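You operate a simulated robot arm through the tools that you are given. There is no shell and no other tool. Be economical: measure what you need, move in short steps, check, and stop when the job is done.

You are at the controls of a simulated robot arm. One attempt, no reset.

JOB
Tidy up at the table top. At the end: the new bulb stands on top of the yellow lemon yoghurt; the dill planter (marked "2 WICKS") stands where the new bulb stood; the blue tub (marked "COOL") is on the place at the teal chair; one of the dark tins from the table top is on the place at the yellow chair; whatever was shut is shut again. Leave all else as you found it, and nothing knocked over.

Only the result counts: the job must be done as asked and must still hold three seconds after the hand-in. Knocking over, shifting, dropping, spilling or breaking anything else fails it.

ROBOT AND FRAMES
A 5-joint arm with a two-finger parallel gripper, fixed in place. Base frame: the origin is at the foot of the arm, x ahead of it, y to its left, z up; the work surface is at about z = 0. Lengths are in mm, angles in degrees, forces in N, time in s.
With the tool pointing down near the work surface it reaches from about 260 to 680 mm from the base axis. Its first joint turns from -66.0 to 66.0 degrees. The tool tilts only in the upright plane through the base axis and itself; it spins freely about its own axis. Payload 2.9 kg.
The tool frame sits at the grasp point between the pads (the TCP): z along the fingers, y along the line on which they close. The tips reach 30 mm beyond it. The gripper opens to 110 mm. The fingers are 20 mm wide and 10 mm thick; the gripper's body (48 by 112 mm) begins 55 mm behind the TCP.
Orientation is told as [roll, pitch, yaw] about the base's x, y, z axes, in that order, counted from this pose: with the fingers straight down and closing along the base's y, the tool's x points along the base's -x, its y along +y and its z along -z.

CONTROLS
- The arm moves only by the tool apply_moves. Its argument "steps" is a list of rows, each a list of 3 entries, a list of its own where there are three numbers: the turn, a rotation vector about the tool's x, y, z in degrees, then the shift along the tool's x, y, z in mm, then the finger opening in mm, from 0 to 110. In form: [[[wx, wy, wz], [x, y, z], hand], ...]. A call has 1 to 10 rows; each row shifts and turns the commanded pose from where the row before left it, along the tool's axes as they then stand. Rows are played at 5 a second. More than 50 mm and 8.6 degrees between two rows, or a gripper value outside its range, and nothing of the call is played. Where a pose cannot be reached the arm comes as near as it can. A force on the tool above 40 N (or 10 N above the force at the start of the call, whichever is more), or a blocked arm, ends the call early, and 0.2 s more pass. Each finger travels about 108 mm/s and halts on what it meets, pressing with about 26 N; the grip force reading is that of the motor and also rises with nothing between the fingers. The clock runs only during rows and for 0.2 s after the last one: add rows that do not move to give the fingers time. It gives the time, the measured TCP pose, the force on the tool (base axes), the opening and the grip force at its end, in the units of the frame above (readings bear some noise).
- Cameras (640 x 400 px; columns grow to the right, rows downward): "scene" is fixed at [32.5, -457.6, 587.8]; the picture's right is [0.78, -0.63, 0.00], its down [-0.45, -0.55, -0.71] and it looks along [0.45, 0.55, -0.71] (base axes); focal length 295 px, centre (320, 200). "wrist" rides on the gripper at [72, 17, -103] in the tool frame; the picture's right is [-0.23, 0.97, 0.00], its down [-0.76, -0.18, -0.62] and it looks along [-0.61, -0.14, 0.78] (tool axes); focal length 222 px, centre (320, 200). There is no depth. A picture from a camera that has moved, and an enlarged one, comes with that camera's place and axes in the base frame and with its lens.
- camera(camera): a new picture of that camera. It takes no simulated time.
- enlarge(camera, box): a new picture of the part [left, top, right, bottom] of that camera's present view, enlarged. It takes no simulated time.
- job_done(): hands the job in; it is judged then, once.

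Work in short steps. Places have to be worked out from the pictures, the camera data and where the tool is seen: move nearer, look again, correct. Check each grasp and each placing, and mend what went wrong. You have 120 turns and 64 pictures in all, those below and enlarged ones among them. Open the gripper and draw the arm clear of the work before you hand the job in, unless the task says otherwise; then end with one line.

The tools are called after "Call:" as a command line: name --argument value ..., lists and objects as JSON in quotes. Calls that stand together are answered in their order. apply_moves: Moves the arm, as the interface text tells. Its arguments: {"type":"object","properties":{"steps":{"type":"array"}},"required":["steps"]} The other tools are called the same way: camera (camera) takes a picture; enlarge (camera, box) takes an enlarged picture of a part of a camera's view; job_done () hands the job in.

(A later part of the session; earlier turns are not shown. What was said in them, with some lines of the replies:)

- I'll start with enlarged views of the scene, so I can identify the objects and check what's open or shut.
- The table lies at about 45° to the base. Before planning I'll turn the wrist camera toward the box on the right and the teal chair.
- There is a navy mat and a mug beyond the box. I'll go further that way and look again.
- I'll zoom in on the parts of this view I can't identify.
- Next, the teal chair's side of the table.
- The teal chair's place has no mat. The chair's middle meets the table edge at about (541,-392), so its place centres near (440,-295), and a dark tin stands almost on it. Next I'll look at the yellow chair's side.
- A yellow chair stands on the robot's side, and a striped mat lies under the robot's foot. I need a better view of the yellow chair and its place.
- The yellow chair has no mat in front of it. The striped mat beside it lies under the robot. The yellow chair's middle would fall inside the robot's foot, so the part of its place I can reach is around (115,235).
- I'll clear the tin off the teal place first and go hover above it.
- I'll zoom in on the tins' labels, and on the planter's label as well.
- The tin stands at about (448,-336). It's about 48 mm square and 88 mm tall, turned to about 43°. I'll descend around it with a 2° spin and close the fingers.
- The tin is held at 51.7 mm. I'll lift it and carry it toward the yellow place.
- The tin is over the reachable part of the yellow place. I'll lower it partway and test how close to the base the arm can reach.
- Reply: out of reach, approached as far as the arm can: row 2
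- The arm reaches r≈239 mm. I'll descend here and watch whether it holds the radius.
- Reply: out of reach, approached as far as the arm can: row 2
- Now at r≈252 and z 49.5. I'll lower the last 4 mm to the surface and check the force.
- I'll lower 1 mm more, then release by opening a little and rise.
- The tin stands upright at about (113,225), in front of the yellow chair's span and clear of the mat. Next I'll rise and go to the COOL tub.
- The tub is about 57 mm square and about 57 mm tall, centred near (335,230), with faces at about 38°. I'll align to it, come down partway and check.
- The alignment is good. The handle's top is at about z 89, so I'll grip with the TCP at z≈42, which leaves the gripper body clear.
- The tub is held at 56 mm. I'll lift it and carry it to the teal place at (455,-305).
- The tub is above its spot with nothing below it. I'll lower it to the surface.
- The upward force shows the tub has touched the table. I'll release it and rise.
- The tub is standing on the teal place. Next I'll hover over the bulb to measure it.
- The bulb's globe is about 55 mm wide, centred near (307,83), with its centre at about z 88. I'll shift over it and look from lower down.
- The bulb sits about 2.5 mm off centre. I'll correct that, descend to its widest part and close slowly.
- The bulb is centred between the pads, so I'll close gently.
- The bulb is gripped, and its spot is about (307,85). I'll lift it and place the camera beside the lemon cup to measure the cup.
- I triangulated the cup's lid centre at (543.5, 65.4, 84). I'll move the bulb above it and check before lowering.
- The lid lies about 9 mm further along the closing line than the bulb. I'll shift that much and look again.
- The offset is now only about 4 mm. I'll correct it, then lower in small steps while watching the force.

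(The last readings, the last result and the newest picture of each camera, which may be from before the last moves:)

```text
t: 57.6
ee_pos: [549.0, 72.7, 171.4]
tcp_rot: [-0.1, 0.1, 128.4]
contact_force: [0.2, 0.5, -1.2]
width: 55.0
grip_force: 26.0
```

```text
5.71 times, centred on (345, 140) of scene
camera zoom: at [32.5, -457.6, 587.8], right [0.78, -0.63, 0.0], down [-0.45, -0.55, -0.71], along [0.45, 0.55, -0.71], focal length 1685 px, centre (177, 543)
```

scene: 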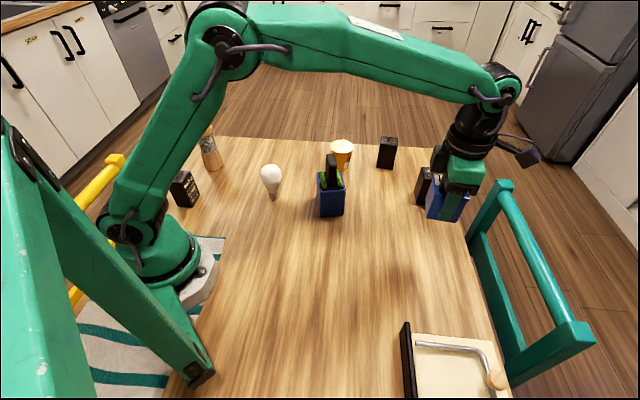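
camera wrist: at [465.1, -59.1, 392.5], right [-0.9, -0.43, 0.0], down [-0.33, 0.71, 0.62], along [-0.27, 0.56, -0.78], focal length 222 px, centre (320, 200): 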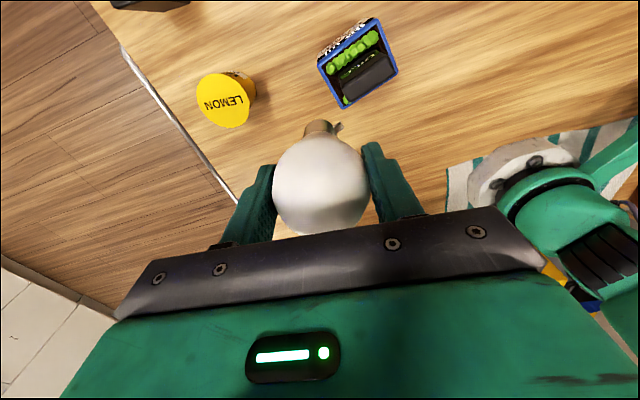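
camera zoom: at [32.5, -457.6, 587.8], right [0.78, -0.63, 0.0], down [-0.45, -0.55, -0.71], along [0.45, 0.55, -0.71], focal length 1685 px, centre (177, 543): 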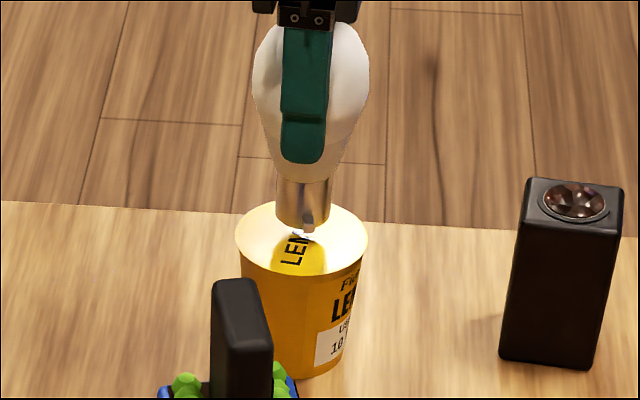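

It's still about 10–14 mm above the lid, so I'll keep going down slowly.

Call:
apply_moves --steps '[[[0, 0, 0], [0, 0, 2], 45], [[0, 0, 0], [0, 0, 2], 45], [[0, 0, 0], [0, 0, 2], 45], [[0, 0, 0], [0, 0, 0], 45]]'

Call:
apply_moves --steps '[[[0, 0, 0], [0, 0, 1.5], 45], [[0, 0, 0], [0, 0, 1.5], 45], [[0, 0, 0], [0, 0, 0], 45]]'

Call:
enlarge --camera "scene" --box '[310, 105, 380, 175]'

```text
t: 58.6
ee_pos: [551.4, 73.2, 165.3]
tcp_rot: [0.0, 0.0, 128.4]
contact_force: [-0.6, -0.4, -0.9]
width: 55.2
grip_force: 26.2
```

```text
t: 59.4
ee_pos: [550.9, 74.6, 162.8]
tcp_rot: [0.0, 0.0, 128.4]
contact_force: [-0.5, 0.5, -1.4]
width: 54.9
grip_force: 26.0
```

```text
5.71 times, centred on (345, 140) of scene
camera zoom: at [32.5, -457.6, 587.8], right [0.78, -0.63, 0.0], down [-0.45, -0.55, -0.71], along [0.45, 0.55, -0.71], focal length 1685 px, centre (177, 543)
```

zoom: 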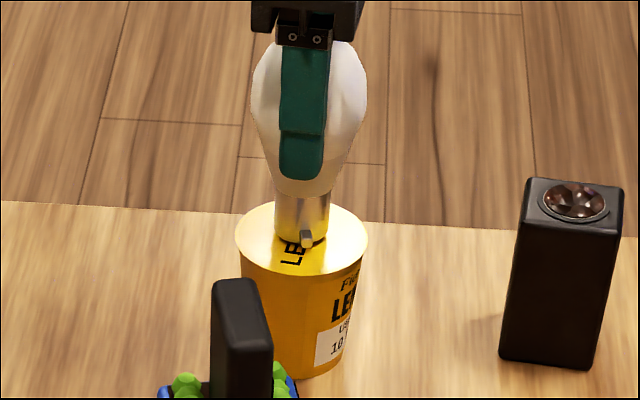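

Nearly touching now. I'll go down in 1 mm steps.

Call:
apply_moves --steps '[[[0, 0, 0], [0, 0, 1], 45], [[0, 0, 0], [0, 0, 1], 45], [[0, 0, 0], [0, 0, 0], 45]]'

Call:
apply_moves --steps '[[[0, 0, 0], [0, 0, 1], 45], [[0, 0, 0], [0, 0, 0], 45]]'

```text
t: 60.2
ee_pos: [549.6, 72.5, 160.2]
tcp_rot: [0.0, 0.0, 128.4]
contact_force: [-0.2, 0.2, -1.2]
width: 55.4
grip_force: 25.6
```

```text
t: 60.8
ee_pos: [549.5, 73.8, 159.7]
tcp_rot: [0.0, 0.0, 128.5]
contact_force: [0.2, 0.4, -0.7]
width: 54.9
grip_force: 26.3
```

Call:
apply_moves --steps '[[[0, 0, 0], [0, 0, 1], 45], [[0, 0, 0], [0, 0, 0], 45]]'

Call:
enlarge --camera "scene" --box '[320, 130, 364, 160]'

Call:
enlarge --camera "wrist" --box '[260, 80, 380, 155]'

```text
t: 61.4
ee_pos: [550.0, 73.3, 159.9]
tcp_rot: [-0.2, 0.1, 128.4]
contact_force: [-1.4, -1.0, 7.1]
width: 55.0
grip_force: 25.6
```

```text
13.33 times, centred on (342, 145) of scene
camera zoom: at [32.4, -457.6, 587.8], right [0.78, -0.63, 0.0], down [-0.45, -0.55, -0.71], along [0.45, 0.55, -0.71], focal length 3931 px, centre (27, 933)
```

zoom: 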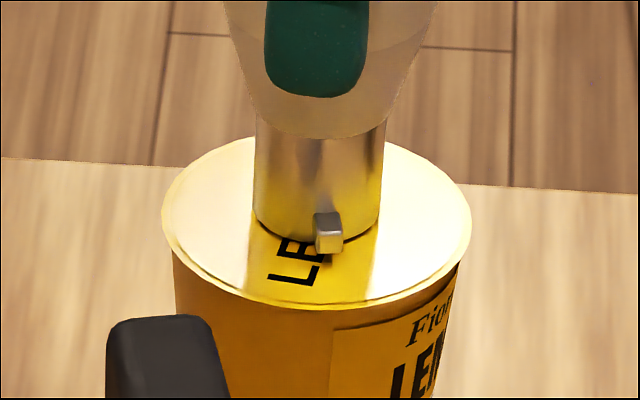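

```text
5.33 times, centred on (320, 118) of wrist
camera zoom: at [581.2, 5.5, 262.1], right [-0.9, -0.43, 0.0], down [-0.33, 0.71, 0.62], along [-0.27, 0.56, -0.78], focal length 1185 px, centre (320, 640)
```

zoom: 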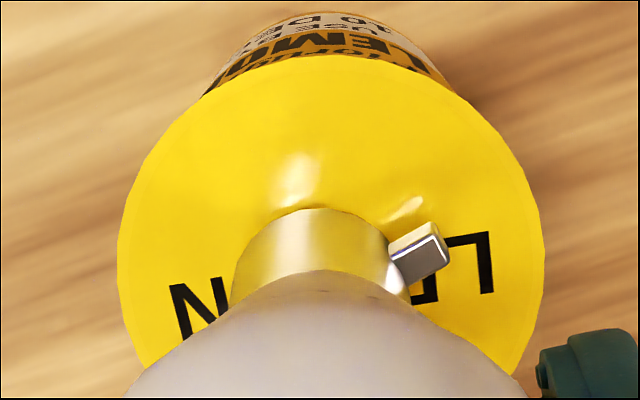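

Contact is confirmed at 7 N, with the cap about 5 mm behind the lid's centre. I'll lift slightly, recentre by 3 mm and set it down again.

Call:
apply_moves --steps '[[[0, 0, 0], [0, 0, -4], 45], [[0, 0, 0], [1, 3.5, 0], 45], [[0, 0, 0], [0, 0, 2], 45], [[0, 0, 0], [0, 0, 1], 45], [[0, 0, 0], [0, 0, 0], 45]]'

Call:
apply_moves --steps '[[[0, 0, 0], [0, 0, 0.6], 45], [[0, 0, 0], [0, 0, 0], 45]]'

```text
t: 62.6
ee_pos: [548.7, 71.0, 161.3]
tcp_rot: [0.0, 0.0, 128.3]
contact_force: [-0.4, -0.4, -1.1]
width: 54.8
grip_force: 26.6
```

```text
t: 63.2
ee_pos: [548.4, 69.9, 160.4]
tcp_rot: [0.1, 0.1, 128.3]
contact_force: [0.5, -0.3, -1.1]
width: 55.0
grip_force: 25.7
```

Call:
apply_moves --steps '[[[0, 0, 0], [0, 0, 0.5], 45], [[0, 0, 0], [0, 0, 0], 45]]'

```text
t: 63.8
ee_pos: [548.1, 69.9, 158.7]
tcp_rot: [0.0, 0.1, 128.4]
contact_force: [0.5, 0.2, 0.7]
width: 55.1
grip_force: 25.6
```

It's just touching. I'll open the fingers slowly.

Call:
apply_moves --steps '[[[0, 0, 0], [0, 0, 0.3], 45], [[0, 0, 0], [0, 0, 0], 57], [[0, 0, 0], [0, 0, 0], 60], [[0, 0, 0], [0, 0, 0], 64], [[0, 0, 0], [0, 0, 0], 72], [[0, 0, 0], [0, 0, 0], 85], [[0, 0, 0], [0, 0, 0], 85]]'

Call:
enlarge --camera "scene" --box '[300, 90, 420, 180]'

```text
t: 65.4
ee_pos: [548.9, 71.2, 157.9]
tcp_rot: [0.0, 0.0, 128.4]
contact_force: [0.0, 0.1, 0.2]
width: 85.0
grip_force: 0.0
```

```text
4.44 times, centred on (360, 135) of scene
camera zoom: at [32.5, -457.6, 587.8], right [0.78, -0.63, 0.0], down [-0.45, -0.55, -0.71], along [0.45, 0.55, -0.71], focal length 1310 px, centre (142, 489)
```

zoom: 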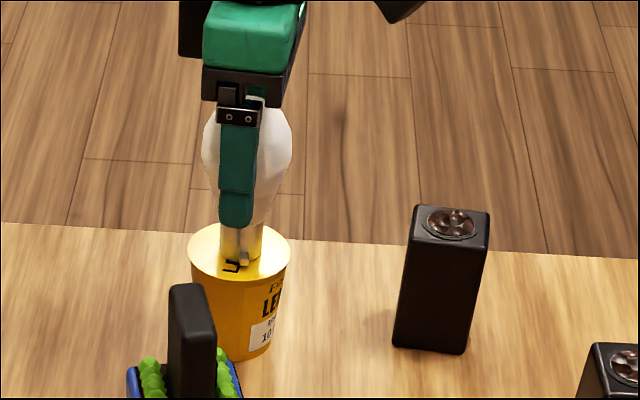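

The bulb stands on the cup. I'll rise straight up, then go to the planter.

Call:
apply_moves --steps '[[[0, 0, 0], [0, 0, -35], 85], [[0, 0, 0], [0, 0, -45], 85], [[0, 0, 0], [0, 0, -45], 85], [[0, 0, 0], [0, 0, -30], 85], [[0, 0, 0], [1, 43.8, 0], 110], [[0, 0, 0], [1, 43.8, 0], 110], [[0, 0, 0], [1, 43.8, 0], 110], [[0, 0, 0], [1, 43.8, 0], 110], [[0, 0, 0], [0, 0, 0], 110]]'

Call:
camera --camera "wrist"

Call:
camera --camera "scene"

```text
t: 67.4
ee_pos: [411.6, -40.9, 313.4]
tcp_rot: [0.1, 0.0, 128.5]
contact_force: [-0.1, -0.1, 0.7]
width: 109.9
grip_force: 0.1
```

```text
22 pictures are left
camera wrist: at [444.0, -109.7, 415.7], right [-0.9, -0.43, 0.0], down [-0.33, 0.71, 0.62], along [-0.27, 0.56, -0.78], focal length 222 px, centre (320, 200)
```

wrist: 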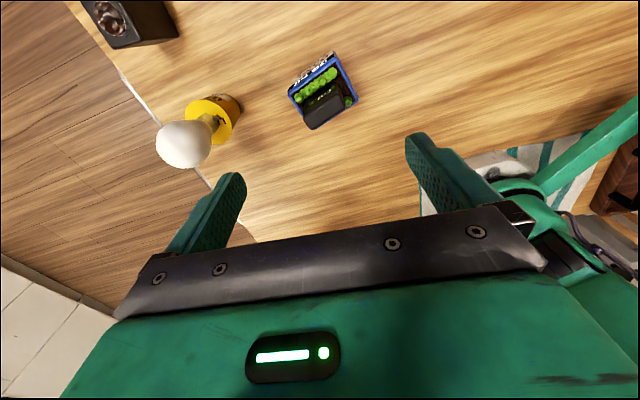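

```text
21 pictures are left
```

scene: 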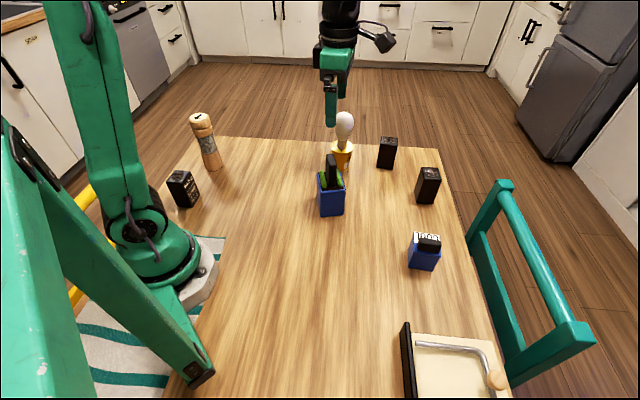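

The bulb and the other placed objects look good. Zooming in on the planter.

Call:
enlarge --camera "wrist" --box '[260, 30, 388, 150]'

```text
3.33 times, centred on (324, 90) of wrist
camera zoom: at [444.0, -109.7, 415.7], right [-0.9, -0.43, 0.0], down [-0.33, 0.71, 0.62], along [-0.27, 0.56, -0.78], focal length 740 px, centre (307, 567)
```

zoom: 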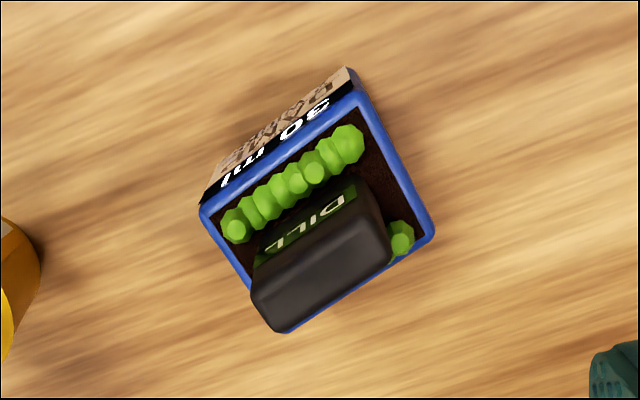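

The planter measures about 76×60 mm with its rim at z≈92, centred near (404,-42), long side at az 58°. A tall black handle in the middle reaches about z 150–165. I'll spin to close across the thin direction and look from lower down.

Call:
apply_moves --steps '[[[0, 0, 0], [-3.6, 6, 0], 110], [[0, 0, 8.5], [0, 0, 0], 110], [[0, 0, 8.5], [0, 0, 0], 110], [[0, 0, 8.5], [0, 0, 0], 110], [[0, 0, 8.5], [0, 0, 0], 110], [[0, 0, 8.5], [0, 0, 0], 110], [[0, 0, 8.5], [0, 0, 0], 110], [[0, 0, 8.5], [0, 0, 0], 110], [[0, 0, 8.5], [0, 0, 0], 110], [[0, 0, 2.5], [0, 0, 45], 110]]'

Call:
camera --camera "wrist"

```text
t: 69.6
ee_pos: [409.8, -41.9, 269.3]
tcp_rot: [0.0, 0.0, 57.7]
contact_force: [0.4, 1.2, -0.1]
width: 110.1
grip_force: 0.0
```

```text
19 pictures are left
camera wrist: at [355.0, -94.6, 372.2], right [-0.7, 0.71, 0.0], down [0.56, 0.55, 0.62], along [0.44, 0.44, -0.78], focal length 222 px, centre (320, 200)
```

wrist: 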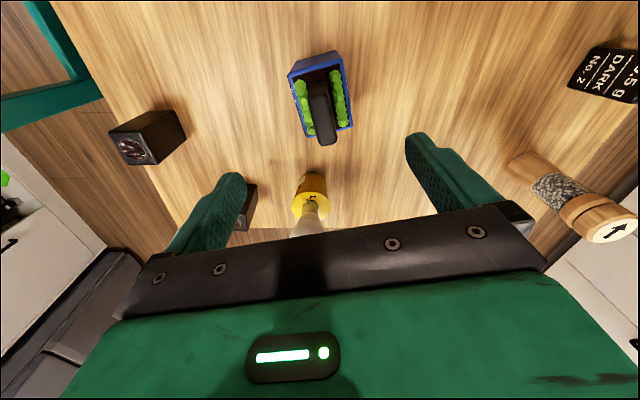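

Call:
enlarge --camera "wrist" --box '[256, 30, 384, 160]'

```text
3.08 times, centred on (320, 95) of wrist
camera zoom: at [355.0, -94.6, 372.2], right [-0.7, 0.71, 0.0], down [0.56, 0.55, 0.62], along [0.44, 0.44, -0.78], focal length 684 px, centre (320, 523)
```

zoom: 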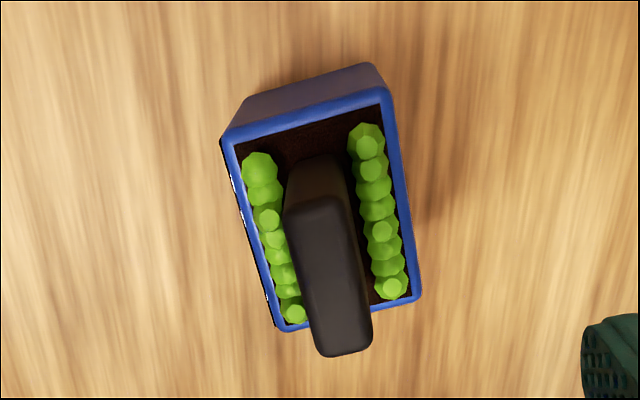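

The rim centre is about (405,-39), the long side is at az 59°, and the handle's top is at about z 145. I'll grip the pot's upper walls at TCP z≈102, so the gripper body at 157 stays above the handle. First I'll descend partway.

Call:
apply_moves --steps '[[[0, 0, -1], [0, 3.7, 0], 110], [[0, 0, 0], [0, 0, 40], 110], [[0, 0, 0], [0, 0, 40], 110], [[0, 0, 0], [0, 0, 35], 110], [[0, 0, 0], [0, 0, 0], 110]]'

Call:
camera --camera "wrist"

Call:
enlarge --camera "scene" --box '[270, 110, 390, 230]'

```text
t: 70.8
ee_pos: [402.1, -38.7, 152.7]
tcp_rot: [0.0, 0.0, 58.8]
contact_force: [-0.2, -0.6, -0.3]
width: 109.9
grip_force: 0.0
```

```text
17 pictures are left
camera wrist: at [349.4, -92.8, 255.3], right [-0.72, 0.7, 0.0], down [0.55, 0.56, 0.62], along [0.43, 0.45, -0.78], focal length 222 px, centre (320, 200)
```

wrist: 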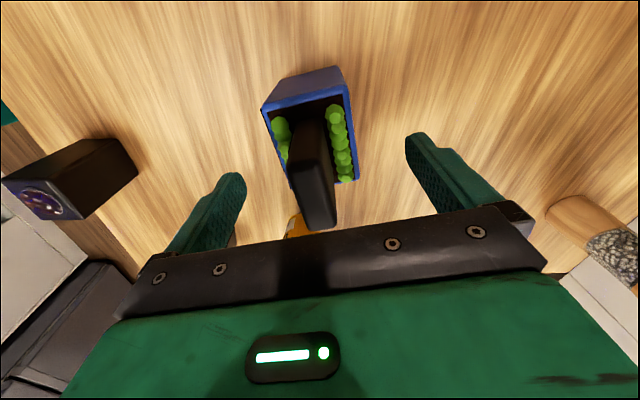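

```text
3.33 times, centred on (330, 170) of scene
camera zoom: at [32.5, -457.6, 587.8], right [0.78, -0.63, 0.0], down [-0.45, -0.55, -0.71], along [0.45, 0.55, -0.71], focal length 983 px, centre (287, 300)
```

zoom: 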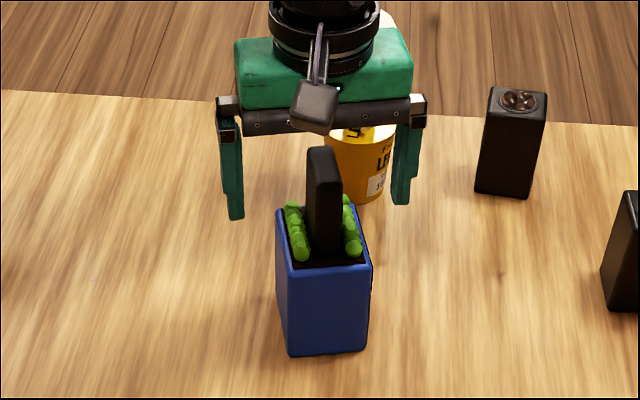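

The planter's centre is confirmed at (405,-39.5), and the tool is about 4 mm off. I'll correct, descend to z≈102 and close.

Call:
apply_moves --steps '[[[0, 0, 0], [-2.6, -3.3, 0], 110], [[0, 0, 0], [0, 0, 25], 110], [[0, 0, 0], [0, 0, 15], 110], [[0, 0, 0], [0, 0, 10], 110], [[0, 0, 0], [0, 0, 0], 110]]'

Call:
enlarge --camera "scene" --box '[270, 110, 390, 230]'

```text
t: 72.0
ee_pos: [408.7, -40.2, 106.9]
tcp_rot: [-0.4, -0.2, 58.8]
contact_force: [-2.1, 1.2, 6.2]
width: 110.0
grip_force: 0.1
stopped in row 5: the force on the tool passed its limit (the readings are from after the stop); the commanded pose is now the measured one
```

```text
3.33 times, centred on (330, 170) of scene
camera zoom: at [32.4, -457.6, 587.8], right [0.78, -0.63, 0.0], down [-0.45, -0.55, -0.71], along [0.45, 0.55, -0.71], focal length 983 px, centre (287, 300)
```

zoom: 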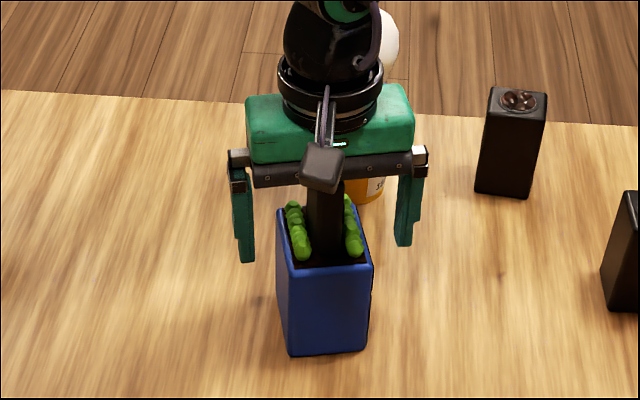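

The gripper body touched the handle at z 107, so the handle's top is at about z 162. I'll back up and grip the handle itself, with the TCP at z≈138.

Call:
apply_moves --steps '[[[0, 0, 0], [0, 0, -16], 110], [[0, 0, 0], [0, 0, -16], 110], [[0, 0, 0], [0, 0, 0], 75], [[0, 0, 0], [0, 0, 0], 50], [[0, 0, 0], [0, 0, 0], 50]]'

Call:
enlarge --camera "wrist" --box '[220, 70, 420, 220]'

Call:
enlarge --camera "scene" --box '[270, 110, 390, 230]'

```text
t: 73.2
ee_pos: [408.5, -40.5, 139.9]
tcp_rot: [-0.4, -0.1, 58.9]
contact_force: [-2.4, 0.7, 4.1]
width: 56.0
grip_force: 26.2
```

```text
2.67 times, centred on (320, 145) of wrist
camera zoom: at [355.0, -94.5, 241.1], right [-0.72, 0.7, -0.01], down [0.54, 0.56, 0.63], along [0.44, 0.45, -0.78], focal length 592 px, centre (320, 347)
```

zoom: 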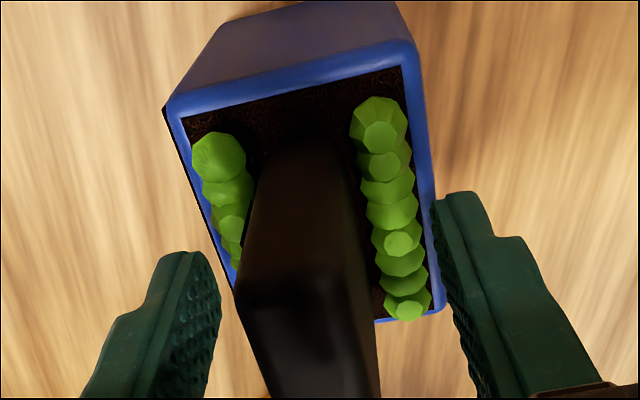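

```text
3.33 times, centred on (330, 170) of scene
camera zoom: at [32.4, -457.6, 587.8], right [0.78, -0.63, 0.0], down [-0.45, -0.55, -0.71], along [0.45, 0.55, -0.71], focal length 983 px, centre (287, 300)
```

zoom: 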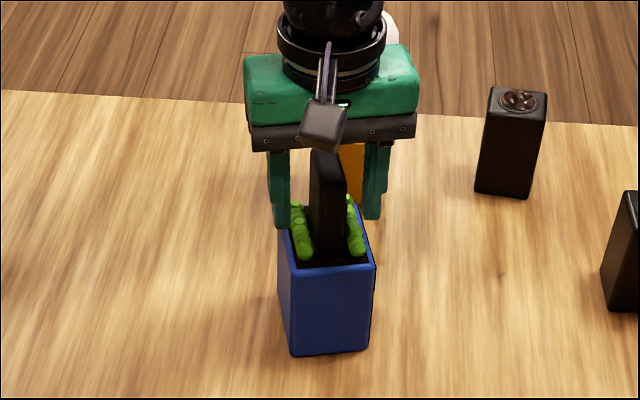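

The fingers halted at 56 mm on the pot's upper edge rather than the handle. I'll open, go lower to TCP z≈112 (just clear of the handle's top) and grip the walls.

Call:
apply_moves --steps '[[[0, 0, 0], [0, 0, 0], 80], [[0, 0, 0], [0, 0, 0], 95], [[0.4, 0, 0], [0, 0, 12], 95], [[0, 0, 0], [0, 0, 10], 95], [[0, 0, 0], [0, 0, 5], 95], [[0, 0, 0], [0, 0, 0], 95]]'

Call:
enlarge --camera "wrist" --box '[220, 70, 420, 220]'

```text
t: 74.5
ee_pos: [410.2, -41.2, 111.9]
tcp_rot: [-0.7, -0.3, 58.8]
contact_force: [-0.6, -0.3, 0.1]
width: 94.6
grip_force: 0.1
```

```text
2.67 times, centred on (320, 145) of wrist
camera zoom: at [355.3, -94.7, 213.3], right [-0.72, 0.7, -0.01], down [0.54, 0.56, 0.63], along [0.45, 0.45, -0.78], focal length 592 px, centre (320, 347)
```

zoom: 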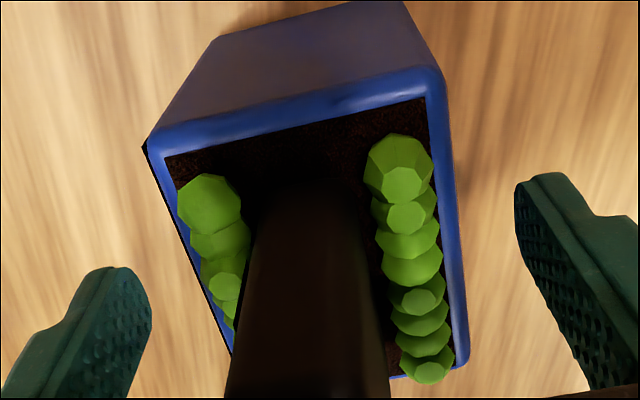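

The walls are between the pads and well centred. I'll remove the slight tilt, then close.

Call:
apply_moves --steps '[[[-0.6, -0.4, 0], [0, 0, 0], 95], [[0, 0, 0], [0, 0, 0], 75], [[0, 0, 0], [0, 0, 0], 64], [[0, 0, 0], [0, 0, 0], 58], [[0, 0, 0], [0, 0, 0], 50], [[0, 0, 0], [0, 0, 0], 45], [[0, 0, 0], [0, 0, 0], 45]]'

Call:
enlarge --camera "wrist" --box '[220, 70, 420, 220]'

```text
t: 76.2
ee_pos: [409.4, -42.1, 111.7]
tcp_rot: [-0.3, -0.3, 58.9]
contact_force: [-2.7, 1.4, 1.9]
width: 63.9
grip_force: 26.4
```

```text
2.67 times, centred on (320, 145) of wrist
camera zoom: at [355.8, -94.7, 213.3], right [-0.72, 0.7, -0.01], down [0.54, 0.56, 0.63], along [0.44, 0.45, -0.78], focal length 592 px, centre (320, 347)
```

zoom: 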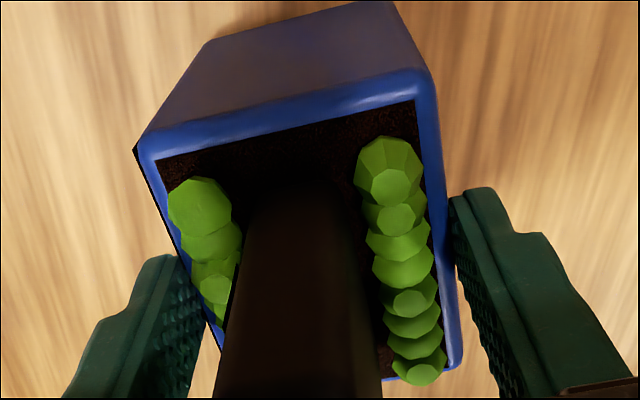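

Gripped at 64 mm. I'll do a short test lift.

Call:
apply_moves --steps '[[[0, 0, 0], [0, 0, -10], 45], [[0, 0, 0], [0, 0, -15], 45], [[0, 0, 0], [0, 0, 0], 45], [[0, 0, 0], [0, 0, 0], 45]]'

Call:
enlarge --camera "scene" --box '[270, 110, 390, 230]'

```text
t: 77.2
ee_pos: [410.5, -42.2, 136.0]
tcp_rot: [-0.5, -0.3, 58.8]
contact_force: [0.4, -0.5, -6.3]
width: 63.8
grip_force: 25.8
```

```text
3.33 times, centred on (330, 170) of scene
camera zoom: at [32.5, -457.6, 587.8], right [0.78, -0.63, 0.0], down [-0.45, -0.55, -0.71], along [0.45, 0.55, -0.71], focal length 983 px, centre (287, 300)
```

zoom: 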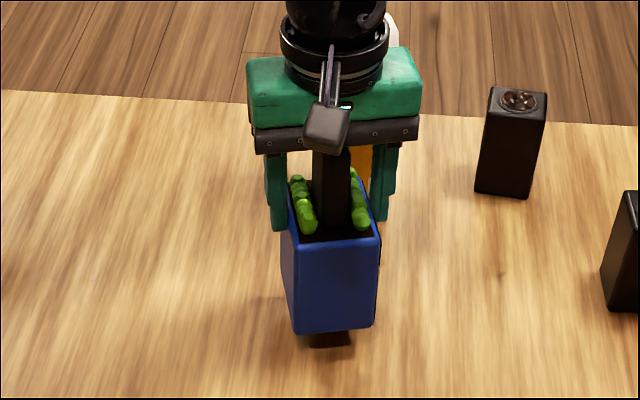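

The lift is solid, about 6 N of weight. I'll raise it more and carry it to the bulb's old spot at (307,85).

Call:
apply_moves --steps '[[[0, 0, 0], [0, 0, -25], 45], [[0, 0, 0], [0, 0, -20], 45], [[0, 0, 0], [-14, 38.1, 0], 45], [[0, 0, 0], [-14, 38.1, 0], 45], [[0, 0, 0], [-14, 38.1, 0], 45], [[0, 0, 0], [-14, 38.1, 0], 45], [[0, 0, 0], [0, 0, 0], 45]]'

Call:
enlarge --camera "scene" --box '[200, 110, 360, 230]'

```text
t: 78.8
ee_pos: [306.5, 85.9, 180.1]
tcp_rot: [-0.5, -0.3, 58.8]
contact_force: [-0.1, 0.4, -6.2]
width: 63.9
grip_force: 25.6
```

```text
3.33 times, centred on (280, 170) of scene
camera zoom: at [32.5, -457.6, 587.8], right [0.78, -0.63, 0.0], down [-0.45, -0.55, -0.71], along [0.45, 0.55, -0.71], focal length 983 px, centre (453, 300)
```

zoom: 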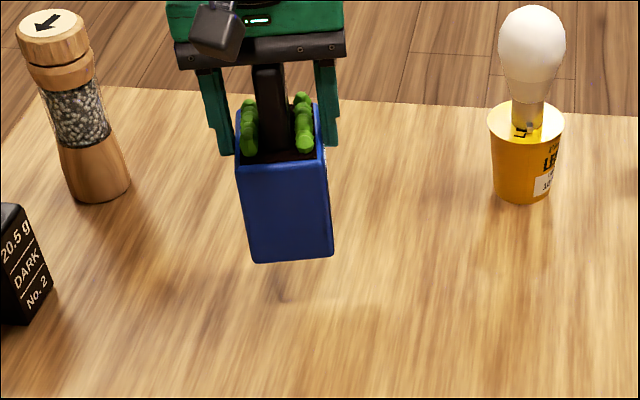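

It's over the spot and clear. I'll lower it carefully.

Call:
apply_moves --steps '[[[0, 0, 0], [0, 0, 25], 45], [[0, 0, 0], [0, 0, 25], 45], [[0, 0, 0], [0, 0, 12], 45], [[0, 0, 0], [0, 0, 3], 45], [[0, 0, 0], [0, 0, 0], 45]]'

Call:
apply_moves --steps '[[[0, 0, 0], [0, 0, 1], 45], [[0, 0, 0], [0, 0, 1], 45], [[0, 0, 0], [0, 0, 0], 45]]'

```text
t: 80.0
ee_pos: [308.8, 86.4, 117.2]
tcp_rot: [-0.4, -0.5, 58.9]
contact_force: [-0.3, 0.3, -6.3]
width: 63.9
grip_force: 26.1
```

```text
t: 80.8
ee_pos: [307.3, 86.8, 115.3]
tcp_rot: [-0.3, -0.4, 58.9]
contact_force: [-0.2, 0.4, -7.0]
width: 64.0
grip_force: 25.9
```

Call:
apply_moves --steps '[[[0, 0, 0], [0, 0, 1], 45], [[0, 0, 0], [0, 0, 1], 45], [[0, 0, 0], [0, 0, 0], 45]]'

Call:
apply_moves --steps '[[[0, 0, 0], [0, 0, 0.7], 45], [[0, 0, 0], [0, 0, 0], 45]]'

```text
t: 81.5
ee_pos: [307.5, 86.9, 112.8]
tcp_rot: [-0.4, -0.4, 58.9]
contact_force: [0.7, 0.1, -6.4]
width: 63.8
grip_force: 25.8
```

```text
t: 82.2
ee_pos: [307.1, 87.0, 111.9]
tcp_rot: [-0.5, -0.5, 58.9]
contact_force: [0.0, -0.3, -6.6]
width: 63.6
grip_force: 26.4
```

Call:
apply_moves --steps '[[[0, 0, 0], [0, 0, 0.8], 45], [[0, 0, 0], [0, 0, 0], 45]]'

Call:
apply_moves --steps '[[[0, 0, 0], [0, 0, 0.8], 45], [[0, 0, 0], [0, 0, 0], 45]]'

```text
t: 82.8
ee_pos: [307.8, 88.5, 111.5]
tcp_rot: [-0.4, -0.3, 58.8]
contact_force: [-0.2, 0.1, -5.7]
width: 63.8
grip_force: 26.4
```

```text
t: 83.3
ee_pos: [309.3, 87.3, 111.4]
tcp_rot: [-0.4, -0.4, 58.9]
contact_force: [-5.5, 4.5, 12.9]
width: 63.5
grip_force: 26.0
```

It's touching down. I'll ease off a touch, open and rise.

Call:
apply_moves --steps '[[[0, 0, 0], [0, 0, -0.5], 45], [[0, 0, 0], [0, 0, 0], 68], [[0, 0, 0], [0, 0, 0], 76], [[0, 0, 0], [0, 0, 0], 95], [[0, 0, 0], [0, 0, 0], 95], [[0, 0, 0], [0, 0, -30], 95], [[0, 0, 0], [0, 0, -45], 95], [[0, 0, 0], [0, 0, -45], 95], [[0, 0, 0], [0, 0, -45], 95]]'

Call:
camera --camera "scene"

Call:
camera --camera "wrist"

```text
t: 85.3
ee_pos: [306.4, 84.8, 275.3]
tcp_rot: [-0.3, -0.4, 58.9]
contact_force: [0.5, 0.0, 0.5]
width: 95.1
grip_force: 0.0
```

```text
8 pictures are left
```

scene: 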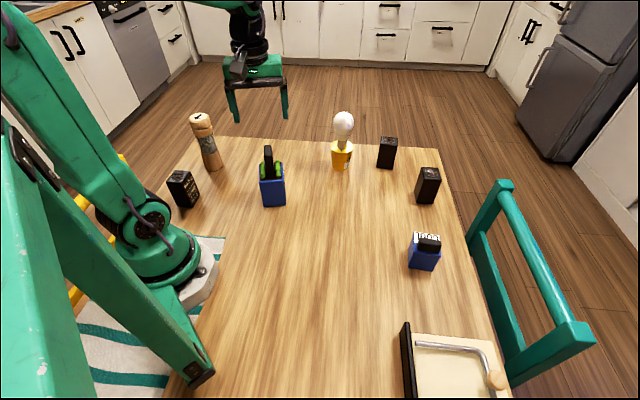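

```text
7 pictures are left
camera wrist: at [251.2, 31.1, 377.3], right [-0.72, 0.7, 0.0], down [0.54, 0.56, 0.63], along [0.44, 0.45, -0.78], focal length 222 px, centre (320, 200)
```

wrist: 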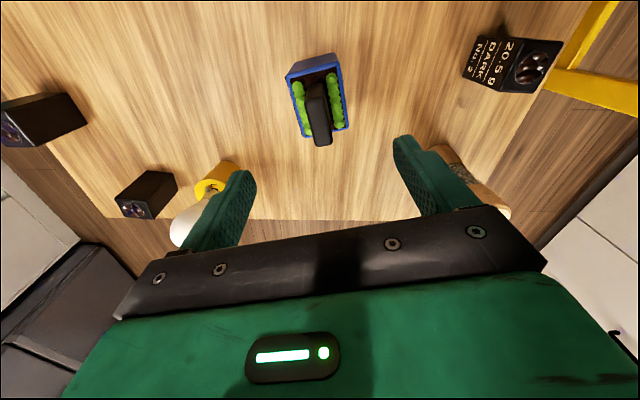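

Everything is in place. I'll raise the arm a bit more and take one last look at the bulb and cup.

Call:
apply_moves --steps '[[[0, 0, 0], [0, 0, -40], 110], [[0, 0, 0], [0, 0, -40], 110], [[0, 0, 0], [0, 0, 0], 110], [[0, 0, 0], [0, 0, 0], 110]]'

Call:
enlarge --camera "scene" --box '[160, 100, 460, 290]'

```text
t: 86.3
ee_pos: [304.6, 85.8, 355.7]
tcp_rot: [-0.4, -0.4, 58.9]
contact_force: [-0.4, 0.1, -0.2]
width: 109.9
grip_force: 0.0
```

```text
2.11 times, centred on (310, 195) of scene
camera zoom: at [32.5, -457.6, 587.8], right [0.78, -0.63, 0.0], down [-0.45, -0.55, -0.71], along [0.45, 0.55, -0.71], focal length 621 px, centre (341, 210)
```

zoom: 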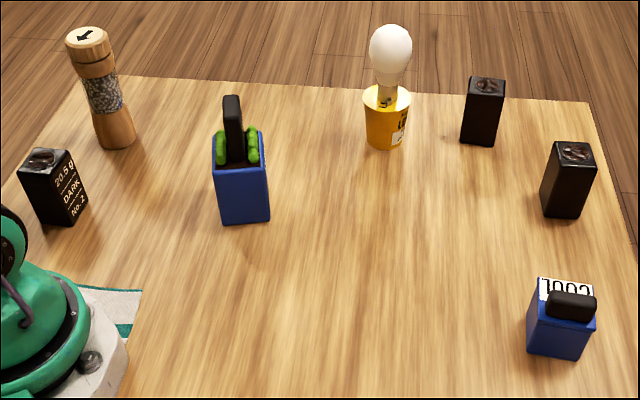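

All four objects stand where the job asked, nothing was knocked over, and the gripper is open and clear, so I'm handing in.

Call:
job_done

```text
The job is handed in.
```

I handed the job in with the bulb on the lemon yoghurt, the dill planter on the bulb's old spot, the COOL tub at the teal chair, a dark tin toward one end of the yellow chair's place (its middle is out of the arm's reach), and nothing opened or knocked over.
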